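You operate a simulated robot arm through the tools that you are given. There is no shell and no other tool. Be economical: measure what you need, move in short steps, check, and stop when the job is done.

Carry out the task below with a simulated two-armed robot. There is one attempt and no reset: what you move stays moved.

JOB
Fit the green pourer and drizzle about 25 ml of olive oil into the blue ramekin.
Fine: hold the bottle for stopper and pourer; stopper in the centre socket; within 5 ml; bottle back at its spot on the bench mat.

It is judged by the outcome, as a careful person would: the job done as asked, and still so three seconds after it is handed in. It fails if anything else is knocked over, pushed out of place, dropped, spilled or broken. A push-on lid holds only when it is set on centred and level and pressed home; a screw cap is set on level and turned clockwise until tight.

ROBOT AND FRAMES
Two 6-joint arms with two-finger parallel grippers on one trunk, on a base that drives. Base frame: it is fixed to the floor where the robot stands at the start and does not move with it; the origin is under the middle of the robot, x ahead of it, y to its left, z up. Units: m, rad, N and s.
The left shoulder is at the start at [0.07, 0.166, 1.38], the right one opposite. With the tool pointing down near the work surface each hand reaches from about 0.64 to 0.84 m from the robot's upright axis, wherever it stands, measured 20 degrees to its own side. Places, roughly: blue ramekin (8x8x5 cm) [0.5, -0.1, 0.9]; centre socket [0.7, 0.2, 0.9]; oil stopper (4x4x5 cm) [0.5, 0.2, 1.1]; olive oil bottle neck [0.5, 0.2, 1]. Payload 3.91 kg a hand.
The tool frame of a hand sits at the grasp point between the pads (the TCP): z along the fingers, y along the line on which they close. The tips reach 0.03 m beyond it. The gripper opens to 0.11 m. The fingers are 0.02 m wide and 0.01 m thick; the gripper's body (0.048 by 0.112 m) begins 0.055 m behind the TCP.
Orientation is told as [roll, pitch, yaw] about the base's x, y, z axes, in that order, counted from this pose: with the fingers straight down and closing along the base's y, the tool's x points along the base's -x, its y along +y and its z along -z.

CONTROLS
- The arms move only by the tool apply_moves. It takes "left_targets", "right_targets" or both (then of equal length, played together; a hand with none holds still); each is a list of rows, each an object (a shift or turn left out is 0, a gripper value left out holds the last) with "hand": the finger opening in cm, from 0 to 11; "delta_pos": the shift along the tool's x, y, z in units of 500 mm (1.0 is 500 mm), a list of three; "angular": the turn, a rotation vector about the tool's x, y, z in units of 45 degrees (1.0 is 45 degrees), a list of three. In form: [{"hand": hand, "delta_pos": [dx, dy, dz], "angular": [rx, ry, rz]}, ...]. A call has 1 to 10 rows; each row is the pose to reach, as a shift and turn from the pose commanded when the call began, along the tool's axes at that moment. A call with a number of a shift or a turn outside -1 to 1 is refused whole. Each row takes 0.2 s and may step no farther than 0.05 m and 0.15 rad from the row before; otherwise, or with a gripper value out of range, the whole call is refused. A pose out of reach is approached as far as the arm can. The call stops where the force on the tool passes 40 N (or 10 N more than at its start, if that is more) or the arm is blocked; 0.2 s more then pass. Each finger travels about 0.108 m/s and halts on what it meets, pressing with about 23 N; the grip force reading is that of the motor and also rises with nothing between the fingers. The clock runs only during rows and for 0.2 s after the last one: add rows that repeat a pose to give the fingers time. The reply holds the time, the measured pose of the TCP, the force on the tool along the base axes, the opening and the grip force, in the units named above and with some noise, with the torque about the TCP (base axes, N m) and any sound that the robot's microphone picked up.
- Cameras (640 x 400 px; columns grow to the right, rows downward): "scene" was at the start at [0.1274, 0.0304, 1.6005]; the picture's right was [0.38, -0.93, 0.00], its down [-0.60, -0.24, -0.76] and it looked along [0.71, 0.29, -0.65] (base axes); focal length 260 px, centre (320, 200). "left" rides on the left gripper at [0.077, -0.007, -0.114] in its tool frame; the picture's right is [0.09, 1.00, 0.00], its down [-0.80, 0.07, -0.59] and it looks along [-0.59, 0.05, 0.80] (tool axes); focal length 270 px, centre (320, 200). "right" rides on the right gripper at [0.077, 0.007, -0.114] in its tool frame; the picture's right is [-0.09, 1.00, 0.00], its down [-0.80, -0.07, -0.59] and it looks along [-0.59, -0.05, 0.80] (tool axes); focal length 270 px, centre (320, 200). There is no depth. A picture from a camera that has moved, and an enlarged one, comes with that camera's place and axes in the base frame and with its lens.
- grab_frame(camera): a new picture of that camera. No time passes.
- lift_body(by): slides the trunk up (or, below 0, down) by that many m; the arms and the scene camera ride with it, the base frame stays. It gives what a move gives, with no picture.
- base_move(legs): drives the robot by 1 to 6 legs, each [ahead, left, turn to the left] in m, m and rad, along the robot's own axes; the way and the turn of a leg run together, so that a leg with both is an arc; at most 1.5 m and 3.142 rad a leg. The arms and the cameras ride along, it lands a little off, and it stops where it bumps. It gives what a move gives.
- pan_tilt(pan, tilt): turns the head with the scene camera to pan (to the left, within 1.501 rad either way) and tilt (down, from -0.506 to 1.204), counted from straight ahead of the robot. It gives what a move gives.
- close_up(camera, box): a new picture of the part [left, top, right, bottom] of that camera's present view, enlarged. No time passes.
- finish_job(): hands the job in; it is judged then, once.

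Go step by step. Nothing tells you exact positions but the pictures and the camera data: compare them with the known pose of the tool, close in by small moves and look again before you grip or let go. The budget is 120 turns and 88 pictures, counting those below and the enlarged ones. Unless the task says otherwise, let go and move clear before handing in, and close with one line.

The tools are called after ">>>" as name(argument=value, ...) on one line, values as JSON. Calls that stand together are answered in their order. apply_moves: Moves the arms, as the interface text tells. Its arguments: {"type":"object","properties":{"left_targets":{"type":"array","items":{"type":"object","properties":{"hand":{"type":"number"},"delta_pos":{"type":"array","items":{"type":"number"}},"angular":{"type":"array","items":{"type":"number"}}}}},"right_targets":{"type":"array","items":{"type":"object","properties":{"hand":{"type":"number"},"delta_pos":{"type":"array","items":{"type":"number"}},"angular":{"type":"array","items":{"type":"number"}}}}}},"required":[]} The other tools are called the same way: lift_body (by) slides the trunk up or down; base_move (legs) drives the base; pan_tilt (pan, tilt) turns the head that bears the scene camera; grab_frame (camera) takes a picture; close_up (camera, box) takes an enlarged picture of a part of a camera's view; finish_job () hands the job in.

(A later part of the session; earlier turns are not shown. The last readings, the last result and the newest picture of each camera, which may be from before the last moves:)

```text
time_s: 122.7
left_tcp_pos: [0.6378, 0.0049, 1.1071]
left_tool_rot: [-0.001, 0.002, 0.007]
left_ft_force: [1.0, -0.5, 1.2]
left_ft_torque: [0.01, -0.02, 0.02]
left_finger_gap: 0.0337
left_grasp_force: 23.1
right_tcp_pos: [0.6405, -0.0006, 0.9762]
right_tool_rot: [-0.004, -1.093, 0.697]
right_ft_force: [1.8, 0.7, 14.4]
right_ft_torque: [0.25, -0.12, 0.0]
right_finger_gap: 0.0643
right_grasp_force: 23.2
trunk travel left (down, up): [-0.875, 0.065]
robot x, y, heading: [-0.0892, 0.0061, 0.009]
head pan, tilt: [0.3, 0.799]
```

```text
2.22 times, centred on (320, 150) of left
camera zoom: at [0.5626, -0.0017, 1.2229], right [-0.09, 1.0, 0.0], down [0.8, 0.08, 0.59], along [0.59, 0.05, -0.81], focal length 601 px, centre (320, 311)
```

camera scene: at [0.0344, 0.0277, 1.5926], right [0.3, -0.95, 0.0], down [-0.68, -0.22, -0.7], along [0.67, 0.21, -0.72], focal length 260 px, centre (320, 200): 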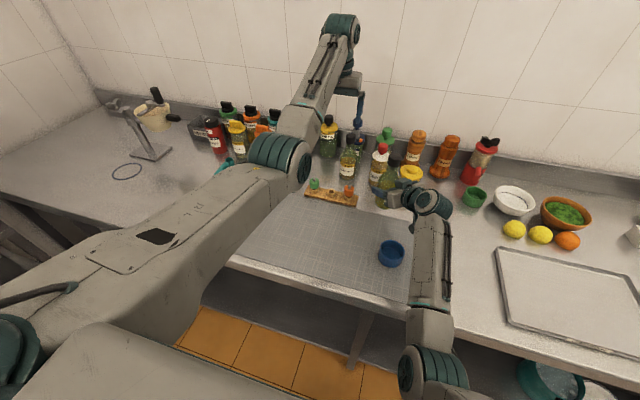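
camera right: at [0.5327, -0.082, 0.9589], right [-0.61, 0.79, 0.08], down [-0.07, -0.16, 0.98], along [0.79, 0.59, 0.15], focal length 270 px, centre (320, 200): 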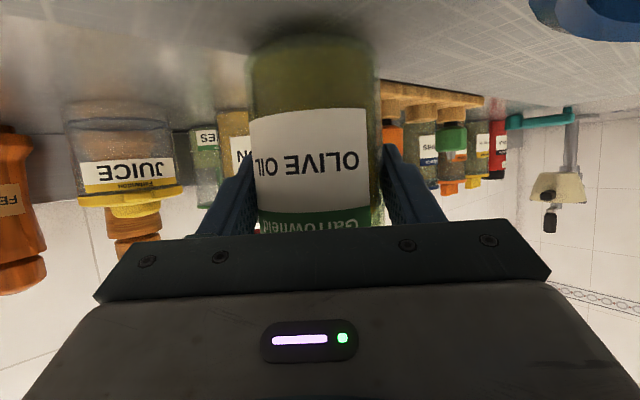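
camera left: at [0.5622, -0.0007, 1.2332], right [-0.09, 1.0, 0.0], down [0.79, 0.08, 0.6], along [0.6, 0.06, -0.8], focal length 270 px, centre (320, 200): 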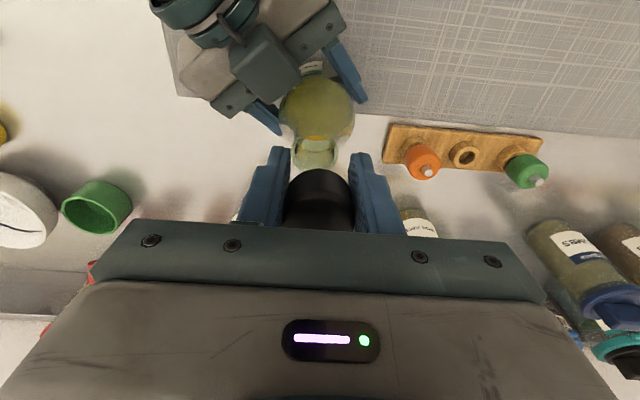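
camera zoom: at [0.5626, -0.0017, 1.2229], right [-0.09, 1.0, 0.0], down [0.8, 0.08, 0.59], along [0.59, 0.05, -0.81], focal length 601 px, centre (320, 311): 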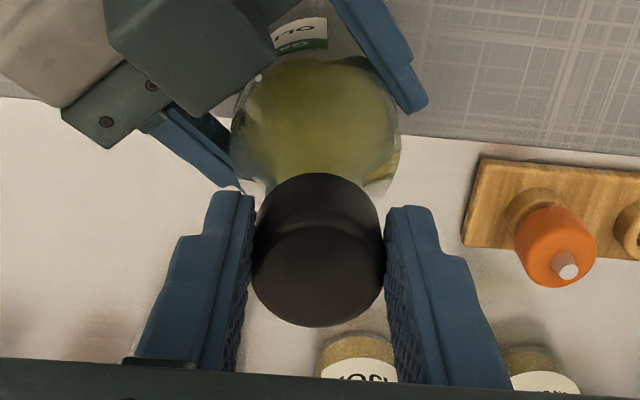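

>>> apply_moves(left_targets=[{"delta_pos": [0, 0, -0.03]}, {"delta_pos": [0, 0, -0.06]}, {"delta_pos": [-0.01, 0, -0.1]}, {"delta_pos": [-0.035, 0.05, -0.12]}, {"delta_pos": [-0.06, 0.12, -0.12]}, {"delta_pos": [-0.085, 0.2, -0.12]}, {"delta_pos": [-0.11, 0.28, -0.1]}, {"delta_pos": [-0.138, 0.355, -0.06]}, {"delta_pos": [-0.138, 0.385, 0.01]}, {"delta_pos": [-0.138, 0.385, 0.1]}])

>>> apply_moves(left_targets=[{"delta_pos": [0, 0, 0.06]}, {"delta_pos": [0, 0, 0.12]}, {"delta_pos": [0, 0, 0.144]}])

>>> close_up(camera="left", box=[220, 60, 420, 240])

```text
time_s: 124.9
left_tcp_pos: [0.7055, 0.1973, 1.0586]
left_tool_rot: [-0.002, 0.002, 0.008]
left_ft_force: [0.4, -0.2, 0.3]
left_ft_torque: [0.03, 0.0, 0.0]
left_finger_gap: 0.0336
left_grasp_force: 22.9
right_tcp_pos: [0.6403, -0.0018, 0.9769]
right_tool_rot: [-0.005, -1.091, 0.698]
right_ft_force: [-2.0, -0.3, 10.1]
right_ft_torque: [0.09, 0.03, -0.03]
right_finger_gap: 0.0643
right_grasp_force: 22.8
trunk travel left (down, up): [-0.875, 0.065]
robot x, y, heading: [-0.0876, 0.0014, 0.004]
head pan, tilt: [0.3, 0.799]
```

```text
time_s: 125.7
left_tcp_pos: [0.7037, 0.1978, 0.9901]
left_tool_rot: [0.001, -0.006, 0.008]
left_ft_force: [-3.3, 0.8, 24.3]
left_ft_torque: [0.03, -0.08, 0.01]
left_finger_gap: 0.0335
left_grasp_force: 22.9
right_tcp_pos: [0.6377, -0.0013, 0.9758]
right_tool_rot: [-0.005, -1.092, 0.697]
right_ft_force: [-1.6, -1.2, 0.7]
right_ft_torque: [0.11, -0.04, 0.05]
right_finger_gap: 0.0643
right_grasp_force: 22.8
trunk travel left (down, up): [-0.875, 0.065]
robot x, y, heading: [-0.0867, 0.0092, 0.002]
head pan, tilt: [0.3, 0.799]
```

```text
2.22 times, centred on (320, 150) of left
camera zoom: at [0.6279, 0.1916, 1.1061], right [-0.1, 1.0, 0.0], down [0.8, 0.08, 0.6], along [0.6, 0.06, -0.8], focal length 601 px, centre (320, 311)
```

zoom: 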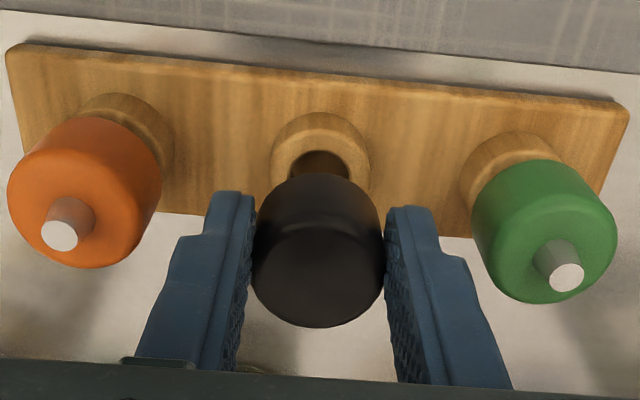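

>>> close_up(camera="left", box=[290, 105, 350, 150])

```text
8.89 times, centred on (320, 128) of left
camera zoom: at [0.6279, 0.1916, 1.1061], right [-0.1, 1.0, 0.0], down [0.8, 0.08, 0.6], along [0.6, 0.06, -0.8], focal length 2402 px, centre (320, 844)
```

zoom: 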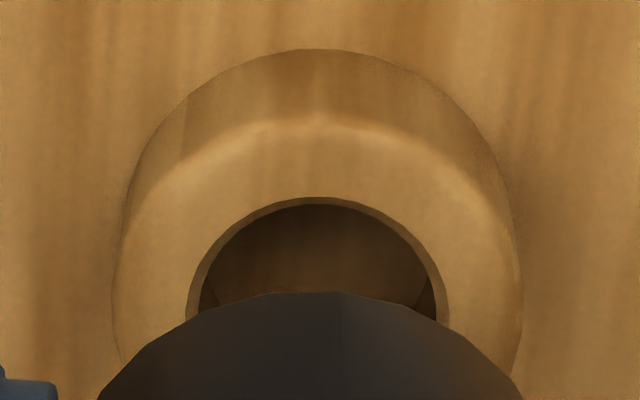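

The plug sits about 7 mm forward of the hole. I raise, shift back 7 mm and lower.

>>> apply_moves(left_targets=[{"delta_pos": [0, 0, -0.016]}, {"delta_pos": [0.014, 0, -0.016]}, {"delta_pos": [0.014, 0, -0.004]}, {"delta_pos": [0.014, 0, 0.008]}, {"delta_pos": [0.014, 0, 0.02]}, {"delta_pos": [0.014, 0, 0.032]}, {"delta_pos": [0.014, 0, 0.04]}])

>>> close_up(camera="left", box=[220, 60, 420, 240])

```text
time_s: 127.3
left_tcp_pos: [0.6972, 0.1976, 0.9687]
left_tool_rot: [0.0, -0.005, 0.007]
left_ft_force: [2.7, 3.2, 33.7]
left_ft_torque: [0.21, -0.37, 0.0]
left_finger_gap: 0.0339
left_grasp_force: 22.7
right_tcp_pos: [0.6372, -0.0012, 0.9767]
right_tool_rot: [-0.007, -1.094, 0.698]
right_ft_force: [-0.3, 0.6, -4.0]
right_ft_torque: [-0.06, 0.05, 0.03]
right_finger_gap: 0.0641
right_grasp_force: 22.9
trunk travel left (down, up): [-0.875, 0.065]
robot x, y, heading: [-0.0886, 0.0032, 0.005]
head pan, tilt: [0.3, 0.799]
```

```text
2.22 times, centred on (320, 150) of left
camera zoom: at [0.6207, 0.1908, 1.0836], right [-0.1, 1.0, 0.0], down [0.8, 0.08, 0.6], along [0.6, 0.06, -0.8], focal length 601 px, centre (320, 311)
```

zoom: 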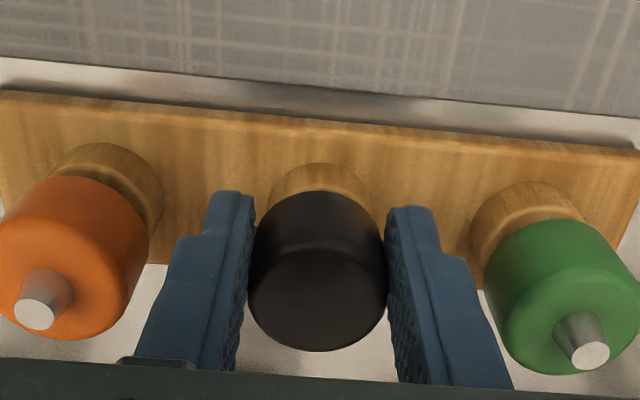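

The stopper is seated in the centre socket like its neighbours. I release it, rise, and move over the green pourer.

>>> apply_moves(left_targets=[{"hand": 4.2}, {"hand": 5.0}, {"delta_pos": [0, 0, -0.04], "hand": 5.2}, {"delta_pos": [0, 0, -0.12], "hand": 5.2}, {"delta_pos": [-0.006, 0.06, -0.12], "hand": 5.4}, {"delta_pos": [-0.012, 0.125, -0.12], "hand": 5.4}, {"delta_pos": [-0.012, 0.125, -0.12], "hand": 5.4}])

>>> grab_frame(camera="left")

```text
time_s: 128.9
left_tcp_pos: [0.7059, 0.2589, 1.0222]
left_tool_rot: [-0.002, 0.005, 0.006]
left_ft_force: [-0.3, 0.0, 0.0]
left_ft_torque: [-0.01, 0.02, -0.02]
left_finger_gap: 0.054
left_grasp_force: 0.1
right_tcp_pos: [0.6418, -0.0017, 0.9756]
right_tool_rot: [-0.002, -1.092, 0.696]
right_ft_force: [1.1, -1.2, 6.6]
right_ft_torque: [0.13, -0.17, 0.01]
right_finger_gap: 0.0639
right_grasp_force: 22.7
trunk travel left (down, up): [-0.875, 0.065]
robot x, y, heading: [-0.0898, 0.0071, 0.004]
head pan, tilt: [0.3, 0.799]
```

```text
19 pictures are left
camera left: at [0.6292, 0.2521, 1.1379], right [-0.09, 1.0, 0.0], down [0.8, 0.08, 0.59], along [0.59, 0.06, -0.81], focal length 270 px, centre (320, 200)
```

left: 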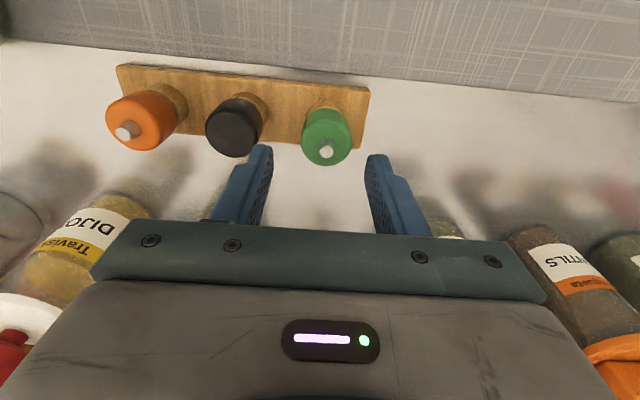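

>>> apply_moves(left_targets=[{"delta_pos": [0.004, 0.008, 0.03], "hand": 5.4}, {"delta_pos": [0.004, 0.008, 0.07], "hand": 5.4}, {"delta_pos": [0.004, 0.008, 0.106], "hand": 5.4}, {"delta_pos": [0.004, 0.008, 0.106], "hand": 4.6}, {"delta_pos": [0.004, 0.008, 0.106], "hand": 3.8}, {"delta_pos": [0.004, 0.008, 0.106], "hand": 3.0}, {"delta_pos": [0.004, 0.008, 0.106], "hand": 3.0}])

>>> close_up(camera="left", box=[220, 60, 420, 240])

```text
time_s: 130.5
left_tcp_pos: [0.7013, 0.265, 0.9676]
left_tool_rot: [-0.001, 0.005, 0.006]
left_ft_force: [-0.5, 0.7, -1.1]
left_ft_torque: [0.04, 0.03, 0.01]
left_finger_gap: 0.0346
left_grasp_force: 22.3
right_tcp_pos: [0.6424, -0.0021, 0.9764]
right_tool_rot: [-0.007, -1.093, 0.697]
right_ft_force: [0.9, -2.0, 8.4]
right_ft_torque: [0.11, -0.19, -0.02]
right_finger_gap: 0.0644
right_grasp_force: 23.1
trunk travel left (down, up): [-0.875, 0.065]
robot x, y, heading: [-0.0842, 0.0085, -0.002]
head pan, tilt: [0.3, 0.799]
```

```text
2.22 times, centred on (320, 150) of left
camera zoom: at [0.6257, 0.2578, 1.0839], right [-0.09, 1.0, 0.0], down [0.8, 0.08, 0.59], along [0.59, 0.06, -0.81], focal length 601 px, centre (320, 311)
```

zoom: 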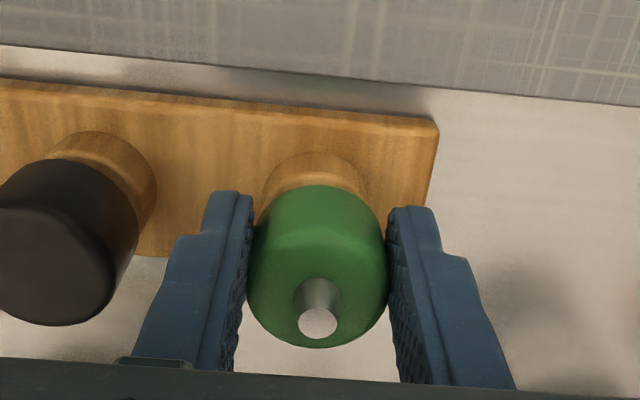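

The green pourer is gripped and centred. I ease the bottle 12 mm forward for reach, then lift the pourer over the bottle mouth.

>>> apply_moves(right_targets=[{"delta_pos": [-0.0156, -0.0154, 0.0128]}, {"delta_pos": [-0.0156, -0.0154, 0.0128]}])

>>> apply_moves(left_targets=[{"delta_pos": [0, 0, -0.09]}, {"delta_pos": [0, 0, -0.18]}, {"delta_pos": [0, -0.05, -0.26]}, {"delta_pos": [0.015, -0.12, -0.32]}, {"delta_pos": [0.03, -0.2, -0.36]}, {"delta_pos": [0.045, -0.29, -0.385]}, {"delta_pos": [0.06, -0.375, -0.394]}, {"delta_pos": [0.08, -0.455, -0.394]}, {"delta_pos": [0.094, -0.52, -0.394]}, {"delta_pos": [0.094, -0.52, -0.394]}])

>>> close_up(camera="left", box=[220, 60, 420, 240])

```text
time_s: 131.1
left_tcp_pos: [0.7031, 0.2638, 0.9679]
left_tool_rot: [-0.001, 0.002, 0.007]
left_ft_force: [0.7, -0.3, 5.1]
left_ft_torque: [-0.03, -0.05, -0.03]
left_finger_gap: 0.0347
left_grasp_force: 22.8
right_tcp_pos: [0.6536, -0.0013, 0.9772]
right_tool_rot: [0.0, -1.086, 0.695]
right_ft_force: [-0.1, -0.1, -3.2]
right_ft_torque: [-0.02, -0.01, 0.0]
right_finger_gap: 0.0642
right_grasp_force: 23.3
trunk travel left (down, up): [-0.875, 0.065]
robot x, y, heading: [-0.087, 0.0048, 0.003]
head pan, tilt: [0.3, 0.799]
```

```text
time_s: 133.3
left_tcp_pos: [0.659, 0.0038, 1.1655]
left_tool_rot: [-0.002, 0.008, 0.008]
left_ft_force: [-0.1, -0.5, -0.8]
left_ft_torque: [-0.02, 0.03, 0.01]
left_finger_gap: 0.0346
left_grasp_force: 22.7
right_tcp_pos: [0.6555, 0.0009, 0.9781]
right_tool_rot: [-0.003, -1.089, 0.696]
right_ft_force: [-0.2, 1.0, -3.3]
right_ft_torque: [-0.03, 0.05, -0.02]
right_finger_gap: 0.0644
right_grasp_force: 23.1
trunk travel left (down, up): [-0.875, 0.065]
robot x, y, heading: [-0.0875, 0.0039, 0.005]
head pan, tilt: [0.3, 0.799]
```

```text
2.22 times, centred on (320, 150) of left
camera zoom: at [0.5839, -0.0017, 1.2808], right [-0.09, 1.0, 0.0], down [0.8, 0.08, 0.59], along [0.59, 0.05, -0.81], focal length 601 px, centre (320, 311)
```

zoom: 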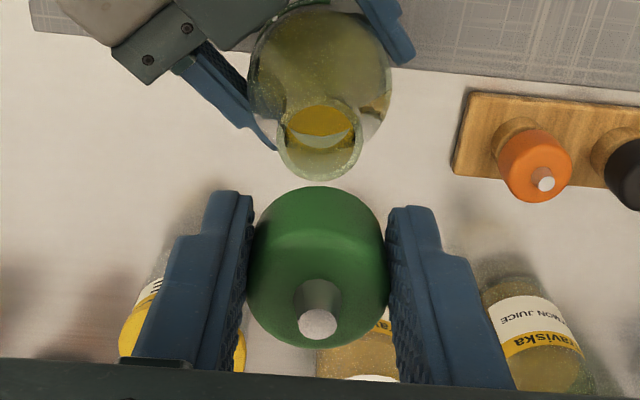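

The mouth is just 4-5 mm nearer than the pourer axis. I correct that and lower.

>>> apply_moves(left_targets=[{"delta_pos": [0.009, 0.001, 0.01]}, {"delta_pos": [0.009, 0.001, 0.03]}, {"delta_pos": [0.009, 0.001, 0.045]}, {"delta_pos": [0.009, 0.001, 0.06]}, {"delta_pos": [0.009, 0.001, 0.072]}, {"delta_pos": [0.009, 0.001, 0.084]}, {"delta_pos": [0.009, 0.001, 0.096]}])

>>> close_up(camera="left", box=[220, 60, 420, 240])

```text
time_s: 134.9
left_tcp_pos: [0.6546, 0.0041, 1.1174]
left_tool_rot: [-0.001, 0.007, 0.006]
left_ft_force: [0.1, 0.2, -0.1]
left_ft_torque: [0.03, -0.02, -0.01]
left_finger_gap: 0.0345
left_grasp_force: 23.0
right_tcp_pos: [0.6556, 0.0004, 0.9785]
right_tool_rot: [-0.002, -1.087, 0.693]
right_ft_force: [-1.2, -0.4, -3.9]
right_ft_torque: [-0.04, 0.0, 0.03]
right_finger_gap: 0.064
right_grasp_force: 23.0
trunk travel left (down, up): [-0.875, 0.065]
robot x, y, heading: [-0.088, 0.0069, 0.005]
head pan, tilt: [0.3, 0.799]
```

```text
2.22 times, centred on (320, 150) of left
camera zoom: at [0.5794, -0.0026, 1.2333], right [-0.09, 1.0, 0.0], down [0.8, 0.08, 0.59], along [0.59, 0.06, -0.81], focal length 601 px, centre (320, 311)
```

zoom: 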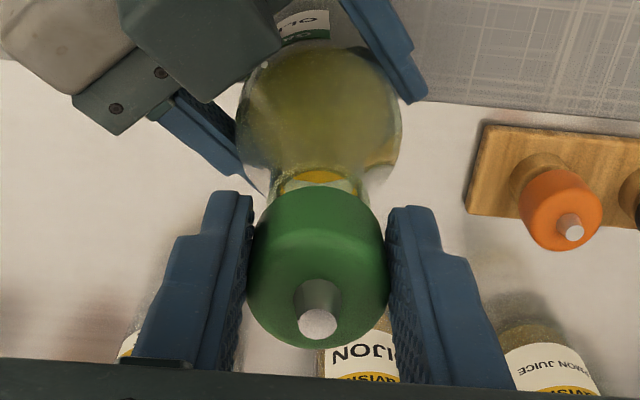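

>>> apply_moves(left_targets=[{"delta_pos": [0, 0, 0.01]}, {"delta_pos": [0, 0, 0.02]}, {"delta_pos": [0, 0, 0.03]}, {"delta_pos": [0, 0, 0.04]}, {"delta_pos": [0, 0, 0.05]}, {"delta_pos": [0, 0, 0.06]}])

>>> close_up(camera="left", box=[220, 60, 420, 240])

```text
time_s: 136.3
left_tcp_pos: [0.6554, 0.0031, 1.0901]
left_tool_rot: [-0.003, 0.002, 0.005]
left_ft_force: [1.6, 1.4, 17.1]
left_ft_torque: [0.21, -0.15, -0.03]
left_finger_gap: 0.0346
left_grasp_force: 22.7
right_tcp_pos: [0.6526, -0.0014, 0.9782]
right_tool_rot: [-0.002, -1.088, 0.696]
right_ft_force: [-3.9, -0.9, -13.6]
right_ft_torque: [-0.14, 0.26, 0.04]
right_finger_gap: 0.0643
right_grasp_force: 22.9
trunk travel left (down, up): [-0.875, 0.065]
robot x, y, heading: [-0.0863, 0.006, 0.002]
head pan, tilt: [0.3, 0.799]
```

```text
2.22 times, centred on (320, 150) of left
camera zoom: at [0.579, -0.0032, 1.2055], right [-0.09, 1.0, 0.0], down [0.8, 0.08, 0.59], along [0.59, 0.06, -0.81], focal length 601 px, centre (320, 311)
```

zoom: 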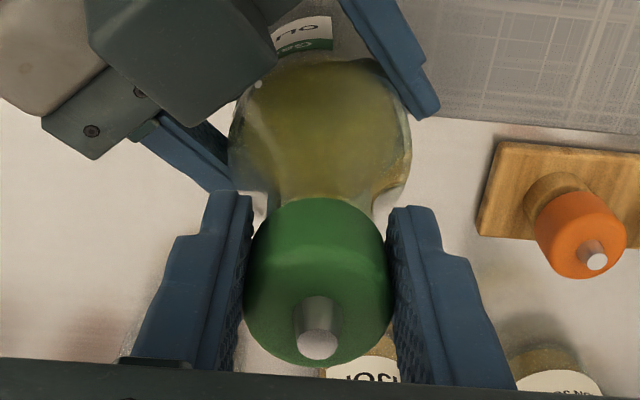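

The pourer is in and bearing at 17 N. To press it fully home I release it, then push straight down on its shoulder with both fingertips, one on each side of the spout.

>>> apply_moves(left_targets=[{"hand": 4.4}, {"hand": 5.2}, {"delta_pos": [-0.003, 0, -0.05], "hand": 5.2}, {"delta_pos": [-0.003, 0, -0.085], "hand": 4}, {"delta_pos": [-0.003, 0, -0.085], "hand": 2}, {"delta_pos": [-0.003, 0, -0.085], "hand": 1.5}, {"delta_pos": [-0.003, 0, -0.085], "hand": 1.5}])

>>> close_up(camera="left", box=[220, 60, 420, 240])

```text
time_s: 137.9
left_tcp_pos: [0.6563, 0.0054, 1.1309]
left_tool_rot: [-0.002, 0.004, 0.006]
left_ft_force: [0.4, -0.1, -0.3]
left_ft_torque: [0.01, 0.0, 0.01]
left_finger_gap: 0.0148
left_grasp_force: 0.1
right_tcp_pos: [0.655, -0.0001, 0.9789]
right_tool_rot: [-0.001, -1.089, 0.695]
right_ft_force: [0.4, -0.1, -3.7]
right_ft_torque: [-0.02, 0.02, 0.02]
right_finger_gap: 0.0641
right_grasp_force: 23.0
trunk travel left (down, up): [-0.875, 0.065]
robot x, y, heading: [-0.0876, 0.0053, 0.003]
head pan, tilt: [0.3, 0.799]
```

```text
2.22 times, centred on (320, 150) of left
camera zoom: at [0.5813, -0.0014, 1.2457], right [-0.09, 1.0, 0.0], down [0.8, 0.08, 0.59], along [0.59, 0.06, -0.81], focal length 601 px, centre (320, 311)
```

zoom: 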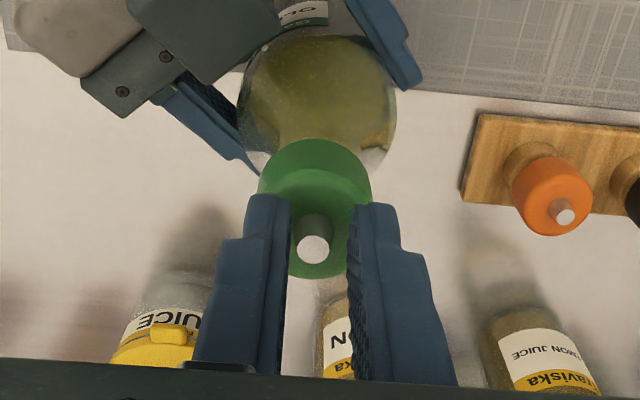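

>>> apply_moves(left_targets=[{"delta_pos": [0, 0, 0.012]}, {"delta_pos": [0, 0, 0.022]}, {"delta_pos": [0, 0, 0.03]}, {"delta_pos": [0, 0, 0.038]}, {"delta_pos": [0, 0, 0.046]}, {"delta_pos": [0, 0, 0.054]}, {"delta_pos": [0, 0, 0.062]}, {"delta_pos": [0, 0, 0.07]}])

```text
time_s: 138.8
left_tcp_pos: [0.6546, 0.0034, 1.1244]
left_tool_rot: [-0.003, -0.009, 0.006]
left_ft_force: [-1.7, 2.4, 8.1]
left_ft_torque: [0.03, 0.13, 0.01]
left_finger_gap: 0.0151
left_grasp_force: 0.0
right_tcp_pos: [0.6532, -0.0027, 0.981]
right_tool_rot: [-0.008, -1.092, 0.699]
right_ft_force: [-2.4, -3.5, 5.3]
right_ft_torque: [-0.07, 0.6, 0.02]
right_finger_gap: 0.0642
right_grasp_force: 23.0
trunk travel left (down, up): [-0.875, 0.065]
robot x, y, heading: [-0.0895, 0.0029, 0.01]
head pan, tilt: [0.3, 0.799]
stopped in row 4 (left hand): the force on the tool passed its limit (the readings are from after the stop); the commanded pose is now the measured one
```

>>> apply_moves(left_targets=[{"delta_pos": [0, 0, 0.005]}, {"delta_pos": [0, 0, 0.01]}, {"delta_pos": [0, 0, 0.015]}, {"delta_pos": [0, 0, 0.02]}, {"delta_pos": [0, 0, 0.025]}, {"delta_pos": [0, 0, 0.03]}])

>>> close_up(camera="scene", box=[350, 130, 440, 210])

```text
time_s: 139.4
left_tcp_pos: [0.6557, 0.0044, 1.1242]
left_tool_rot: [-0.004, -0.014, 0.007]
left_ft_force: [-4.5, 0.6, 10.2]
left_ft_torque: [0.04, 0.24, -0.03]
left_finger_gap: 0.0149
left_grasp_force: 0.0
right_tcp_pos: [0.6538, -0.0032, 0.9814]
right_tool_rot: [-0.012, -1.092, 0.699]
right_ft_force: [-1.9, -2.5, 5.3]
right_ft_torque: [0.01, 0.56, -0.04]
right_finger_gap: 0.064
right_grasp_force: 23.4
trunk travel left (down, up): [-0.875, 0.065]
robot x, y, heading: [-0.0875, 0.0062, 0.006]
head pan, tilt: [0.3, 0.799]
stopped in row 3 (left hand): the force on the tool passed its limit (the readings are from after the stop); the commanded pose is now the measured one
```

```text
5.00 times, centred on (395, 170) of scene
camera zoom: at [0.0321, 0.0284, 1.5927], right [0.3, -0.95, 0.0], down [-0.68, -0.22, -0.7], along [0.67, 0.21, -0.71], focal length 1302 px, centre (-55, 350)
```

zoom: 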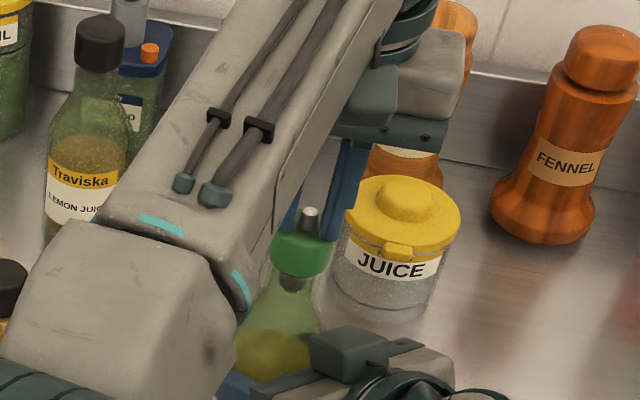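

The pourer is seated level and home. Next I clear the left hand, lift the bottle upright, and drive back so the bottle comes beside the ramekin.

>>> apply_moves(left_targets=[{"delta_pos": [0, 0, -0.08]}, {"delta_pos": [0, 0.04, -0.16]}, {"delta_pos": [-0.02, 0.12, -0.19]}, {"delta_pos": [-0.04, 0.21, -0.2]}, {"delta_pos": [-0.05, 0.3, -0.2]}])

>>> apply_moves(right_targets=[{"delta_pos": [-0.071, 0, -0.036]}, {"delta_pos": [-0.142, 0, -0.073]}])

>>> base_move(legs=[[-0.245, 0.03, 0]])

>>> grab_frame(camera="scene")

```text
time_s: 140.7
left_tcp_pos: [0.702, 0.1526, 1.216]
left_tool_rot: [-0.005, -0.012, 0.006]
left_ft_force: [0.5, 0.1, 0.6]
left_ft_torque: [-0.01, -0.06, -0.02]
left_finger_gap: 0.015
left_grasp_force: 0.2
left hand out of reach, approached as far as the arm can: row 2, 3, 4, 5
right_tcp_pos: [0.6548, -0.0013, 0.979]
right_tool_rot: [-0.018, -1.09, 0.703]
right_ft_force: [4.7, 0.4, 12.8]
right_ft_torque: [0.5, -0.22, -0.14]
right_finger_gap: 0.0643
right_grasp_force: 22.7
trunk travel left (down, up): [-0.875, 0.065]
robot x, y, heading: [-0.088, 0.0053, 0.004]
head pan, tilt: [0.3, 0.799]
```

```text
time_s: 141.2
left_tcp_pos: [0.7026, 0.1535, 1.2152]
left_tool_rot: [-0.004, -0.012, 0.005]
left_ft_force: [-0.1, 0.3, 0.2]
left_ft_torque: [0.01, 0.0, -0.04]
left_finger_gap: 0.0151
left_grasp_force: 0.1
right_tcp_pos: [0.6548, -0.0013, 1.0576]
right_tool_rot: [-0.008, -1.085, 0.699]
right_ft_force: [-0.6, -0.3, -4.6]
right_ft_torque: [-0.03, 0.03, 0.01]
right_finger_gap: 0.0639
right_grasp_force: 22.6
trunk travel left (down, up): [-0.875, 0.065]
robot x, y, heading: [-0.0874, 0.0038, 0.003]
head pan, tilt: [0.3, 0.799]
```

```text
time_s: 143.0
left_tcp_pos: [0.4652, 0.1804, 1.2135]
left_tool_rot: [-0.003, -0.008, 0.007]
left_ft_force: [0.3, 0.2, 0.1]
left_ft_torque: [0.0, -0.01, 0.0]
left_finger_gap: 0.0148
left_grasp_force: 0.1
right_tcp_pos: [0.4177, 0.0263, 1.0559]
right_tool_rot: [-0.006, -1.085, 0.696]
right_ft_force: [1.4, 0.4, -3.8]
right_ft_torque: [-0.03, 0.01, -0.02]
right_finger_gap: 0.0641
right_grasp_force: 22.6
trunk travel left (down, up): [-0.875, 0.065]
robot x, y, heading: [-0.3276, 0.0362, 0.004]
head pan, tilt: [0.3, 0.799]
```

```text
12 pictures are left
camera scene: at [-0.199, 0.0572, 1.5919], right [0.3, -0.95, 0.0], down [-0.69, -0.22, -0.69], along [0.66, 0.21, -0.72], focal length 260 px, centre (320, 200)
```

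scene: 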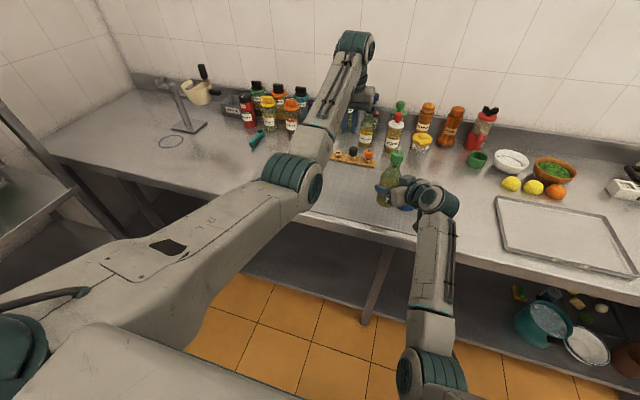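

>>> close_up(camera="left", box=[0, 0, 360, 225])

```text
1.78 times, centred on (180, 112) of left
camera zoom: at [0.3895, 0.1738, 1.3264], right [-0.09, 1.0, 0.0], down [0.8, 0.08, 0.6], along [0.6, 0.05, -0.8], focal length 480 px, centre (569, 356)
```

zoom: 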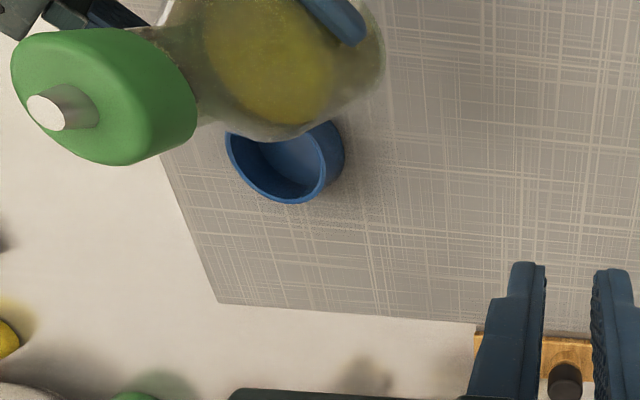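

The ramekin is at about (0.493, -0.045). I tilt the bottle 45° towards it, below the likely pour angle, centre it, and check from the left camera.

>>> apply_moves(right_targets=[{"delta_pos": [0.025, 0.015, 0.039], "angular": [-0.078, 0, 0.147]}, {"delta_pos": [0.025, 0.015, 0.039], "angular": [-0.156, 0, 0.295]}, {"delta_pos": [0.025, 0.015, 0.039], "angular": [-0.234, 0, 0.442]}, {"delta_pos": [0.025, 0.015, 0.039], "angular": [-0.311, 0, 0.589]}, {"delta_pos": [0.025, 0.015, 0.039], "angular": [-0.389, 0, 0.737]}, {"delta_pos": [0.025, 0.015, 0.039], "angular": [-0.467, 0, 0.884]}])

>>> close_up(camera="left", box=[0, 0, 360, 225])

```text
time_s: 144.4
left_tcp_pos: [0.4633, 0.1792, 1.2145]
left_tool_rot: [-0.005, -0.01, 0.005]
left_ft_force: [-1.2, -0.2, -0.5]
left_ft_torque: [0.02, -0.03, 0.02]
left_finger_gap: 0.0149
left_grasp_force: 0.1
right_tcp_pos: [0.4195, 0.0389, 1.0381]
right_tool_rot: [1.134, -0.678, -0.241]
right_ft_force: [0.7, 0.4, -4.0]
right_ft_torque: [-0.03, 0.04, -0.01]
right_finger_gap: 0.0641
right_grasp_force: 23.3
trunk travel left (down, up): [-0.875, 0.065]
robot x, y, heading: [-0.3333, 0.0343, 0.004]
head pan, tilt: [0.3, 0.799]
```

```text
1.78 times, centred on (180, 112) of left
camera zoom: at [0.3864, 0.1736, 1.3284], right [-0.09, 1.0, 0.0], down [0.79, 0.08, 0.6], along [0.6, 0.05, -0.8], focal length 480 px, centre (569, 356)
```

zoom: 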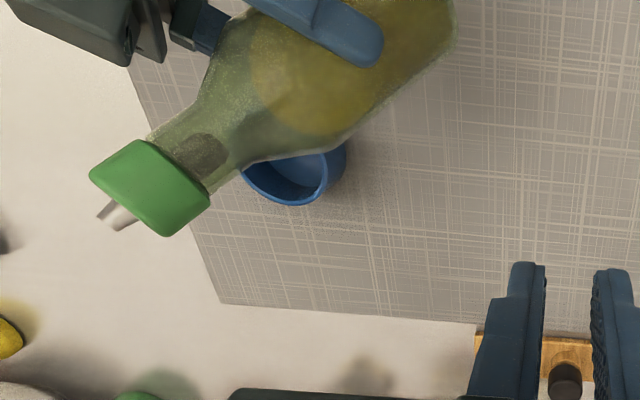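

>>> close_up(camera="scene", box=[350, 140, 470, 215])

```text
5.33 times, centred on (410, 178) of scene
camera zoom: at [-0.2028, 0.0569, 1.5923], right [0.3, -0.95, 0.0], down [-0.68, -0.21, -0.7], along [0.66, 0.21, -0.72], focal length 1389 px, centre (-160, 320)
```

zoom: 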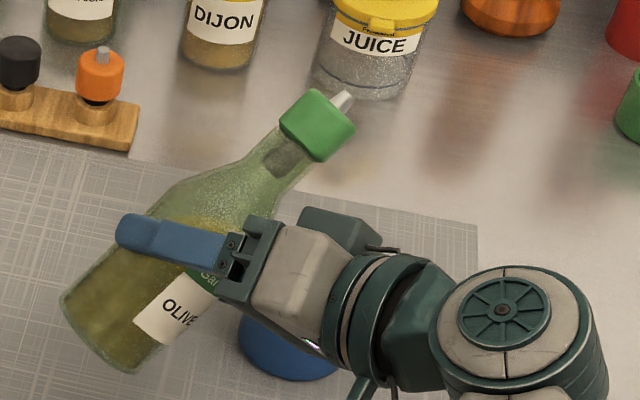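

The scene camera agrees with the arm kinematics: ramekin at about (0.499, -0.042), and the spout within its rim. I tilt on to 75° and watch for flow.

>>> apply_moves(right_targets=[{"delta_pos": [0.011, -0.023, 0.02], "angular": [-0.078, 0, 0.147]}, {"delta_pos": [0.011, -0.023, 0.02], "angular": [-0.156, 0, 0.295]}, {"delta_pos": [0.011, -0.023, 0.02], "angular": [-0.234, 0, 0.442]}, {"delta_pos": [0.011, -0.023, 0.02], "angular": [-0.311, 0, 0.59]}, {"delta_pos": [0.011, -0.023, 0.02], "angular": [-0.311, 0, 0.59]}])

>>> close_up(camera="scene", box=[350, 140, 470, 215])

```text
time_s: 145.6
left_tcp_pos: [0.4634, 0.1809, 1.2141]
left_tool_rot: [-0.003, -0.009, 0.005]
left_ft_force: [0.2, -0.2, 0.4]
left_ft_torque: [0.02, -0.04, -0.01]
left_finger_gap: 0.0151
left_grasp_force: 0.1
right_tcp_pos: [0.426, 0.0411, 1.0217]
right_tool_rot: [1.447, -0.234, -0.38]
right_ft_force: [0.7, -0.4, -3.9]
right_ft_torque: [-0.01, 0.02, 0.0]
right_finger_gap: 0.064
right_grasp_force: 22.6
trunk travel left (down, up): [-0.875, 0.065]
robot x, y, heading: [-0.3281, 0.0361, 0.002]
head pan, tilt: [0.3, 0.799]
```

```text
5.33 times, centred on (410, 178) of scene
camera zoom: at [-0.2024, 0.0573, 1.5923], right [0.3, -0.95, 0.0], down [-0.68, -0.22, -0.7], along [0.66, 0.21, -0.72], focal length 1389 px, centre (-160, 320)
```

zoom: 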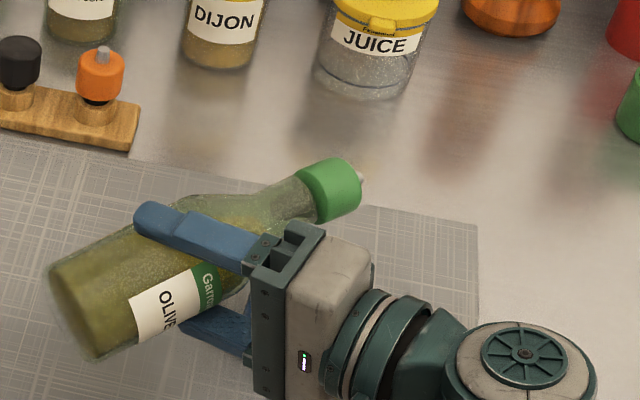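

>>> apply_moves(right_targets=[{"angular": [-0.078, 0, 0.147]}, {"angular": [-0.156, 0, 0.295]}])

>>> close_up(camera="left", box=[0, 0, 360, 225])

```text
time_s: 146.2
left_tcp_pos: [0.4635, 0.1797, 1.2131]
left_tool_rot: [-0.003, -0.009, 0.006]
left_ft_force: [0.7, -0.4, -0.2]
left_ft_torque: [0.0, -0.03, 0.01]
left_finger_gap: 0.0149
left_grasp_force: 0.1
right_tcp_pos: [0.4257, 0.0415, 1.0223]
right_tool_rot: [1.57, -0.003, -0.396]
right_ft_force: [-0.3, -0.4, -3.7]
right_ft_torque: [-0.08, 0.05, -0.02]
right_finger_gap: 0.0641
right_grasp_force: 22.5
trunk travel left (down, up): [-0.875, 0.065]
robot x, y, heading: [-0.3285, 0.034, 0.008]
head pan, tilt: [0.3, 0.799]
```

```text
1.78 times, centred on (180, 112) of left
camera zoom: at [0.387, 0.1738, 1.3279], right [-0.09, 1.0, 0.0], down [0.8, 0.08, 0.6], along [0.6, 0.05, -0.8], focal length 480 px, centre (569, 356)
```

zoom: 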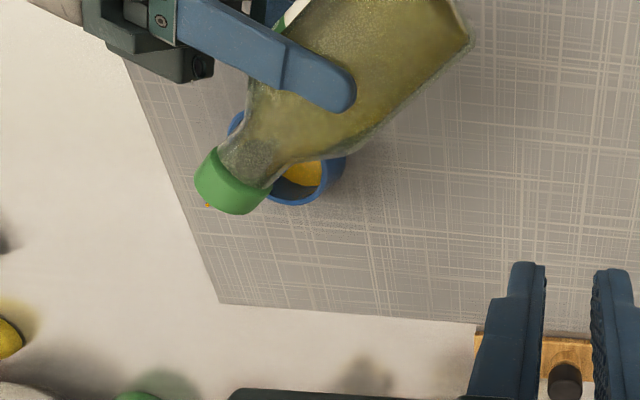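

Oil is flowing into the ramekin. I tilt back at once to measure how much is there.

>>> apply_moves(right_targets=[{"angular": [0.089, 0, -0.168]}, {"angular": [0.178, 0, -0.336]}, {"angular": [0.267, 0, -0.504]}, {"angular": [0.355, 0, -0.67]}, {"angular": [0.444, 0, -0.84]}])

>>> close_up(camera="left", box=[110, 40, 230, 130])

```text
time_s: 147.4
left_tcp_pos: [0.4638, 0.1799, 1.2137]
left_tool_rot: [-0.004, -0.011, 0.007]
left_ft_force: [-1.0, -0.4, -0.6]
left_ft_torque: [0.0, -0.01, -0.01]
left_finger_gap: 0.0153
left_grasp_force: 0.0
right_tcp_pos: [0.4255, 0.0408, 1.0233]
right_tool_rot: [1.16, -0.649, -0.257]
right_ft_force: [-0.4, -1.4, -3.6]
right_ft_torque: [-0.06, 0.02, 0.03]
right_finger_gap: 0.064
right_grasp_force: 23.3
trunk travel left (down, up): [-0.875, 0.065]
robot x, y, heading: [-0.3302, 0.0357, 0.007]
head pan, tilt: [0.3, 0.799]
```

```text
4.44 times, centred on (170, 85) of left
camera zoom: at [0.3864, 0.1744, 1.3283], right [-0.09, 1.0, 0.0], down [0.79, 0.08, 0.6], along [0.6, 0.05, -0.8], focal length 1201 px, centre (987, 711)
```

zoom: 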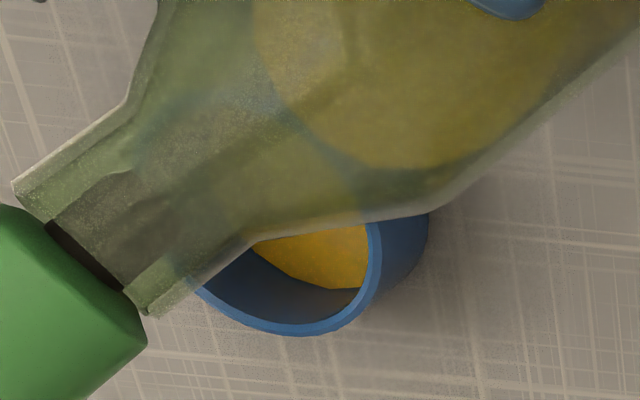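

>>> apply_moves(right_targets=[{"angular": [0.081, 0, -0.154]}, {"angular": [0.163, 0, -0.308]}, {"angular": [0.244, 0, -0.462]}, {"angular": [0.325, 0, -0.616]}, {"angular": [0.407, 0, -0.77]}, {"angular": [0.488, 0, -0.924]}])

>>> apply_moves(left_targets=[{"delta_pos": [-0.015, -0.05, 0]}, {"delta_pos": [-0.03, -0.1, 0]}, {"delta_pos": [-0.033, -0.15, 0]}])

>>> close_up(camera="left", box=[160, 20, 320, 120])

```text
time_s: 148.8
left_tcp_pos: [0.4633, 0.1804, 1.2153]
left_tool_rot: [-0.003, -0.009, 0.006]
left_ft_force: [0.4, 0.1, 0.8]
left_ft_torque: [-0.01, 0.02, -0.01]
left_finger_gap: 0.0151
left_grasp_force: 0.1
right_tcp_pos: [0.4261, 0.0411, 1.0224]
right_tool_rot: [-0.006, -1.087, 0.694]
right_ft_force: [-0.2, 0.4, -4.7]
right_ft_torque: [-0.03, 0.05, 0.04]
right_finger_gap: 0.0643
right_grasp_force: 22.9
trunk travel left (down, up): [-0.875, 0.065]
robot x, y, heading: [-0.3272, 0.0364, 0.005]
head pan, tilt: [0.3, 0.799]
```

```text
time_s: 149.6
left_tcp_pos: [0.4811, 0.1047, 1.2138]
left_tool_rot: [-0.004, -0.009, 0.006]
left_ft_force: [-0.5, -0.3, 0.1]
left_ft_torque: [0.06, 0.01, 0.0]
left_finger_gap: 0.015
left_grasp_force: 0.0
right_tcp_pos: [0.4268, 0.0401, 1.0235]
right_tool_rot: [0.0, -1.087, 0.688]
right_ft_force: [-0.7, -0.3, -3.6]
right_ft_torque: [-0.02, 0.05, 0.0]
right_finger_gap: 0.0641
right_grasp_force: 22.7
trunk travel left (down, up): [-0.875, 0.065]
robot x, y, heading: [-0.329, 0.0368, 0.003]
head pan, tilt: [0.3, 0.799]
```

```text
4.00 times, centred on (240, 70) of left
camera zoom: at [0.4033, 0.0991, 1.3288], right [-0.09, 1.0, 0.0], down [0.8, 0.08, 0.6], along [0.6, 0.05, -0.8], focal length 1081 px, centre (640, 720)
```

zoom: 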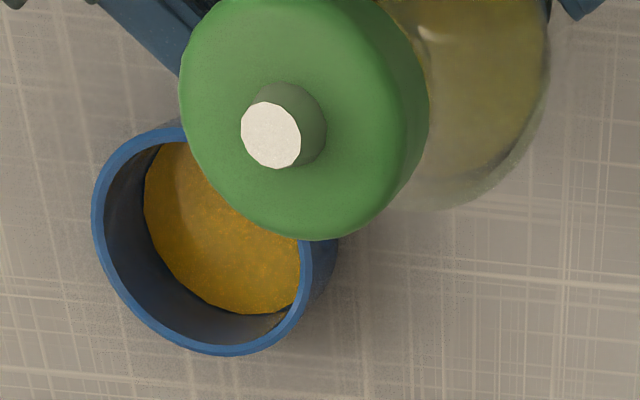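

No spill is visible, and the oil pool in the ramekin looks to be about the requested amount by depth (it is hard to judge exactly), so I stop pouring. Now I carry the bottle back to its original spot.

>>> base_move(legs=[[0.048, 0.158, 0]])

```text
time_s: 151.1
left_tcp_pos: [0.5255, 0.2649, 1.216]
left_tool_rot: [-0.002, -0.01, 0.006]
left_ft_force: [-0.5, 0.4, 0.5]
left_ft_torque: [0.05, 0.01, 0.02]
left_finger_gap: 0.0149
left_grasp_force: 0.0
right_tcp_pos: [0.4727, 0.2001, 1.024]
right_tool_rot: [0.002, -1.089, 0.69]
right_ft_force: [-0.3, -0.2, -5.3]
right_ft_torque: [0.0, 0.07, 0.0]
right_finger_gap: 0.0641
right_grasp_force: 22.9
trunk travel left (down, up): [-0.875, 0.065]
robot x, y, heading: [-0.2787, 0.1965, 0.004]
head pan, tilt: [0.3, 0.799]
```

>>> apply_moves(right_targets=[{"delta_pos": [0.04, 0, 0.021]}, {"delta_pos": [0.074, 0, 0.0387]}, {"delta_pos": [0.081, 0, 0.0423]}, {"delta_pos": [0.0865, 0, 0.0452]}])

```text
time_s: 152.1
left_tcp_pos: [0.5242, 0.2668, 1.217]
left_tool_rot: [-0.002, -0.012, 0.007]
left_ft_force: [0.4, 0.4, -0.1]
left_ft_torque: [0.01, 0.01, -0.01]
left_finger_gap: 0.015
left_grasp_force: 0.0
right_tcp_pos: [0.4706, 0.2018, 0.979]
right_tool_rot: [-0.008, -1.094, 0.697]
right_ft_force: [4.1, -2.8, 14.6]
right_ft_torque: [0.03, 0.11, -0.04]
right_finger_gap: 0.0642
right_grasp_force: 22.7
trunk travel left (down, up): [-0.875, 0.065]
robot x, y, heading: [-0.2854, 0.1929, 0.008]
head pan, tilt: [0.3, 0.799]
```

The bottle is standing on its spot. I relieve the press slightly, open, and back away along the fingers.

>>> apply_moves(right_targets=[{"delta_pos": [-0.004, 0, -0.002]}, {"delta_pos": [-0.004, 0, -0.002], "hand": 7.0}, {"delta_pos": [-0.004, 0, -0.002], "hand": 8.5}, {"delta_pos": [-0.004, 0, -0.002], "hand": 10.5}, {"delta_pos": [-0.004, 0, -0.002], "hand": 11}])

>>> close_up(camera="right", box=[120, 0, 520, 250])

```text
time_s: 153.3
left_tcp_pos: [0.5266, 0.2673, 1.2141]
left_tool_rot: [-0.004, -0.01, 0.006]
left_ft_force: [-0.4, -0.3, 0.4]
left_ft_torque: [0.04, -0.01, -0.02]
left_finger_gap: 0.0152
left_grasp_force: 0.0
right_tcp_pos: [0.472, 0.203, 0.9764]
right_tool_rot: [-0.001, -1.088, 0.692]
right_ft_force: [-0.9, -0.4, 0.5]
right_ft_torque: [-0.01, -0.01, 0.02]
right_finger_gap: 0.1098
right_grasp_force: 0.1
trunk travel left (down, up): [-0.875, 0.065]
robot x, y, heading: [-0.2804, 0.1934, 0.005]
head pan, tilt: [0.3, 0.799]
```

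```text
1.60 times, centred on (320, 125) of right
camera zoom: at [0.3619, 0.1209, 0.9606], right [-0.6, 0.79, 0.08], down [-0.07, -0.15, 0.99], along [0.79, 0.59, 0.15], focal length 432 px, centre (320, 320)
```

zoom: 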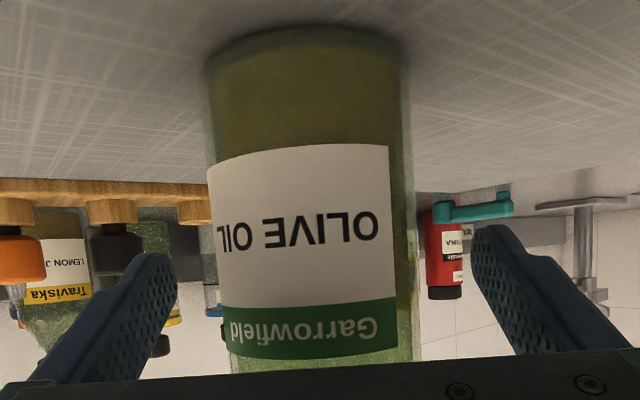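

>>> apply_moves(right_targets=[{"delta_pos": [0, 0, -0.07]}, {"delta_pos": [0, 0, -0.14]}, {"delta_pos": [0, 0, -0.2]}])

>>> base_move(legs=[[-0.12, 0, 0]])

>>> close_up(camera="scene", box=[280, 80, 500, 220])

```text
time_s: 154.1
left_tcp_pos: [0.5251, 0.268, 1.2142]
left_tool_rot: [-0.002, -0.01, 0.009]
left_ft_force: [-0.3, 1.0, 0.4]
left_ft_torque: [-0.01, 0.03, -0.03]
left_finger_gap: 0.0153
left_grasp_force: 0.2
right_tcp_pos: [0.403, 0.1463, 1.026]
right_tool_rot: [-0.002, -1.087, 0.693]
right_ft_force: [-0.1, -0.3, -0.7]
right_ft_torque: [-0.01, 0.03, -0.02]
right_finger_gap: 0.11
right_grasp_force: 0.0
trunk travel left (down, up): [-0.875, 0.065]
robot x, y, heading: [-0.2825, 0.1946, 0.004]
head pan, tilt: [0.3, 0.799]
```

```text
time_s: 155.3
left_tcp_pos: [0.4083, 0.2659, 1.2122]
left_tool_rot: [-0.002, -0.007, 0.006]
left_ft_force: [0.7, 0.1, -0.4]
left_ft_torque: [0.03, -0.02, 0.02]
left_finger_gap: 0.015
left_grasp_force: 0.0
right_tcp_pos: [0.285, 0.1441, 1.022]
right_tool_rot: [0.002, -1.086, 0.688]
right_ft_force: [0.3, -0.3, 0.1]
right_ft_torque: [-0.04, -0.01, 0.0]
right_finger_gap: 0.1099
right_grasp_force: 0.1
trunk travel left (down, up): [-0.875, 0.065]
robot x, y, heading: [-0.4058, 0.1929, 0.007]
head pan, tilt: [0.3, 0.799]
```

```text
2.86 times, centred on (390, 150) of scene
camera zoom: at [-0.2746, 0.2167, 1.592], right [0.3, -0.95, 0.0], down [-0.69, -0.22, -0.7], along [0.66, 0.21, -0.72], focal length 744 px, centre (120, 343)
```

zoom: 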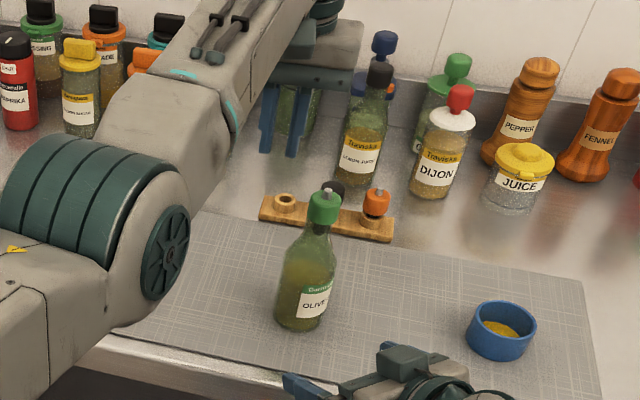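

>>> close_up(camera="scene", box=[434, 180, 474, 210])

```text
13.33 times, centred on (454, 195) of scene
camera zoom: at [-0.2746, 0.2167, 1.592], right [0.3, -0.95, 0.0], down [-0.69, -0.22, -0.7], along [0.66, 0.21, -0.72], focal length 3472 px, centre (-1467, 267)
```

zoom: 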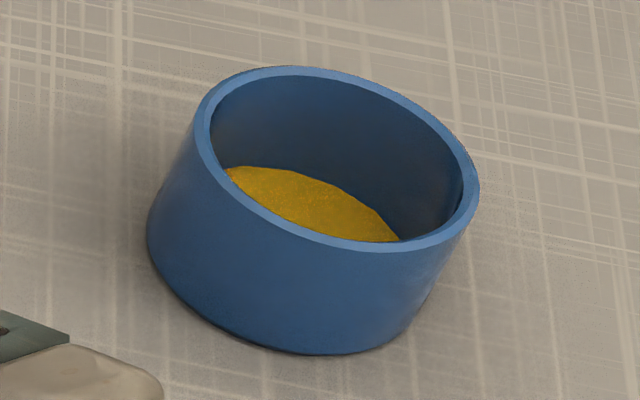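

This clear view is more informative. The ramekin is about 40 mm tall and the oil lies about 34 mm below the rim, so only around 5-10 ml is in there. I need to top it up, so I go back to regrasp the bottle.

>>> base_move(legs=[[0.12, 0, 0]])

```text
time_s: 156.6
left_tcp_pos: [0.5212, 0.2677, 1.2159]
left_tool_rot: [-0.004, -0.011, 0.008]
left_ft_force: [0.1, 1.1, -0.3]
left_ft_torque: [-0.02, 0.01, 0.02]
left_finger_gap: 0.015
left_grasp_force: 0.1
right_tcp_pos: [0.3987, 0.1452, 1.0247]
right_tool_rot: [-0.004, -1.089, 0.697]
right_ft_force: [0.0, 0.0, -0.1]
right_ft_torque: [0.02, -0.01, 0.03]
right_finger_gap: 0.1102
right_grasp_force: 0.1
trunk travel left (down, up): [-0.875, 0.065]
robot x, y, heading: [-0.2833, 0.1932, 0.009]
head pan, tilt: [0.3, 0.799]
```

>>> apply_moves(right_targets=[{"delta_pos": [-0.001, -0.002, 0.07]}, {"delta_pos": [-0.002, -0.004, 0.14]}, {"delta_pos": [-0.003, -0.005, 0.204]}, {"delta_pos": [-0.003, -0.005, 0.204], "hand": 8}, {"delta_pos": [-0.003, -0.005, 0.204], "hand": 7}, {"delta_pos": [-0.003, -0.005, 0.204], "hand": 6.2}, {"delta_pos": [-0.003, -0.005, 0.204], "hand": 5}, {"delta_pos": [-0.003, -0.005, 0.204], "hand": 4.5}])

```text
time_s: 158.4
left_tcp_pos: [0.5234, 0.2681, 1.2158]
left_tool_rot: [-0.003, -0.01, 0.007]
left_ft_force: [-0.1, 0.2, 0.3]
left_ft_torque: [-0.03, 0.03, -0.01]
left_finger_gap: 0.0153
left_grasp_force: 0.1
right_tcp_pos: [0.4734, 0.2012, 0.9785]
right_tool_rot: [-0.002, -1.088, 0.693]
right_ft_force: [-0.9, 0.6, 2.0]
right_ft_torque: [-0.01, 0.06, -0.01]
right_finger_gap: 0.0641
right_grasp_force: 23.0
trunk travel left (down, up): [-0.875, 0.065]
robot x, y, heading: [-0.2867, 0.1936, 0.003]
head pan, tilt: [0.3, 0.799]
```

>>> apply_moves(right_targets=[{"delta_pos": [-0.04, 0, -0.021]}, {"delta_pos": [-0.0797, 0, -0.0417]}])

>>> base_move(legs=[[-0.047, -0.158, 0]])

```text
time_s: 159.0
left_tcp_pos: [0.5232, 0.2667, 1.2141]
left_tool_rot: [-0.003, -0.011, 0.007]
left_ft_force: [-0.8, 0.1, 0.3]
left_ft_torque: [-0.02, -0.04, 0.01]
left_finger_gap: 0.0148
left_grasp_force: 0.1
right_tcp_pos: [0.4725, 0.202, 1.0224]
right_tool_rot: [-0.002, -1.086, 0.692]
right_ft_force: [-0.8, 0.1, -4.3]
right_ft_torque: [-0.04, 0.04, 0.0]
right_finger_gap: 0.0641
right_grasp_force: 23.2
trunk travel left (down, up): [-0.875, 0.065]
robot x, y, heading: [-0.2865, 0.196, 0.002]
head pan, tilt: [0.3, 0.799]
```

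```text
time_s: 160.4
left_tcp_pos: [0.4804, 0.1115, 1.214]
left_tool_rot: [-0.006, -0.008, 0.006]
left_ft_force: [0.1, 0.2, -0.2]
left_ft_torque: [-0.04, 0.01, 0.01]
left_finger_gap: 0.0151
left_grasp_force: 0.1
right_tcp_pos: [0.4284, 0.0455, 1.0206]
right_tool_rot: [-0.003, -1.083, 0.691]
right_ft_force: [0.2, 0.4, -4.5]
right_ft_torque: [-0.03, 0.08, -0.05]
right_finger_gap: 0.064
right_grasp_force: 22.7
trunk travel left (down, up): [-0.875, 0.065]
robot x, y, heading: [-0.3336, 0.0352, 0.006]
head pan, tilt: [0.3, 0.799]
```

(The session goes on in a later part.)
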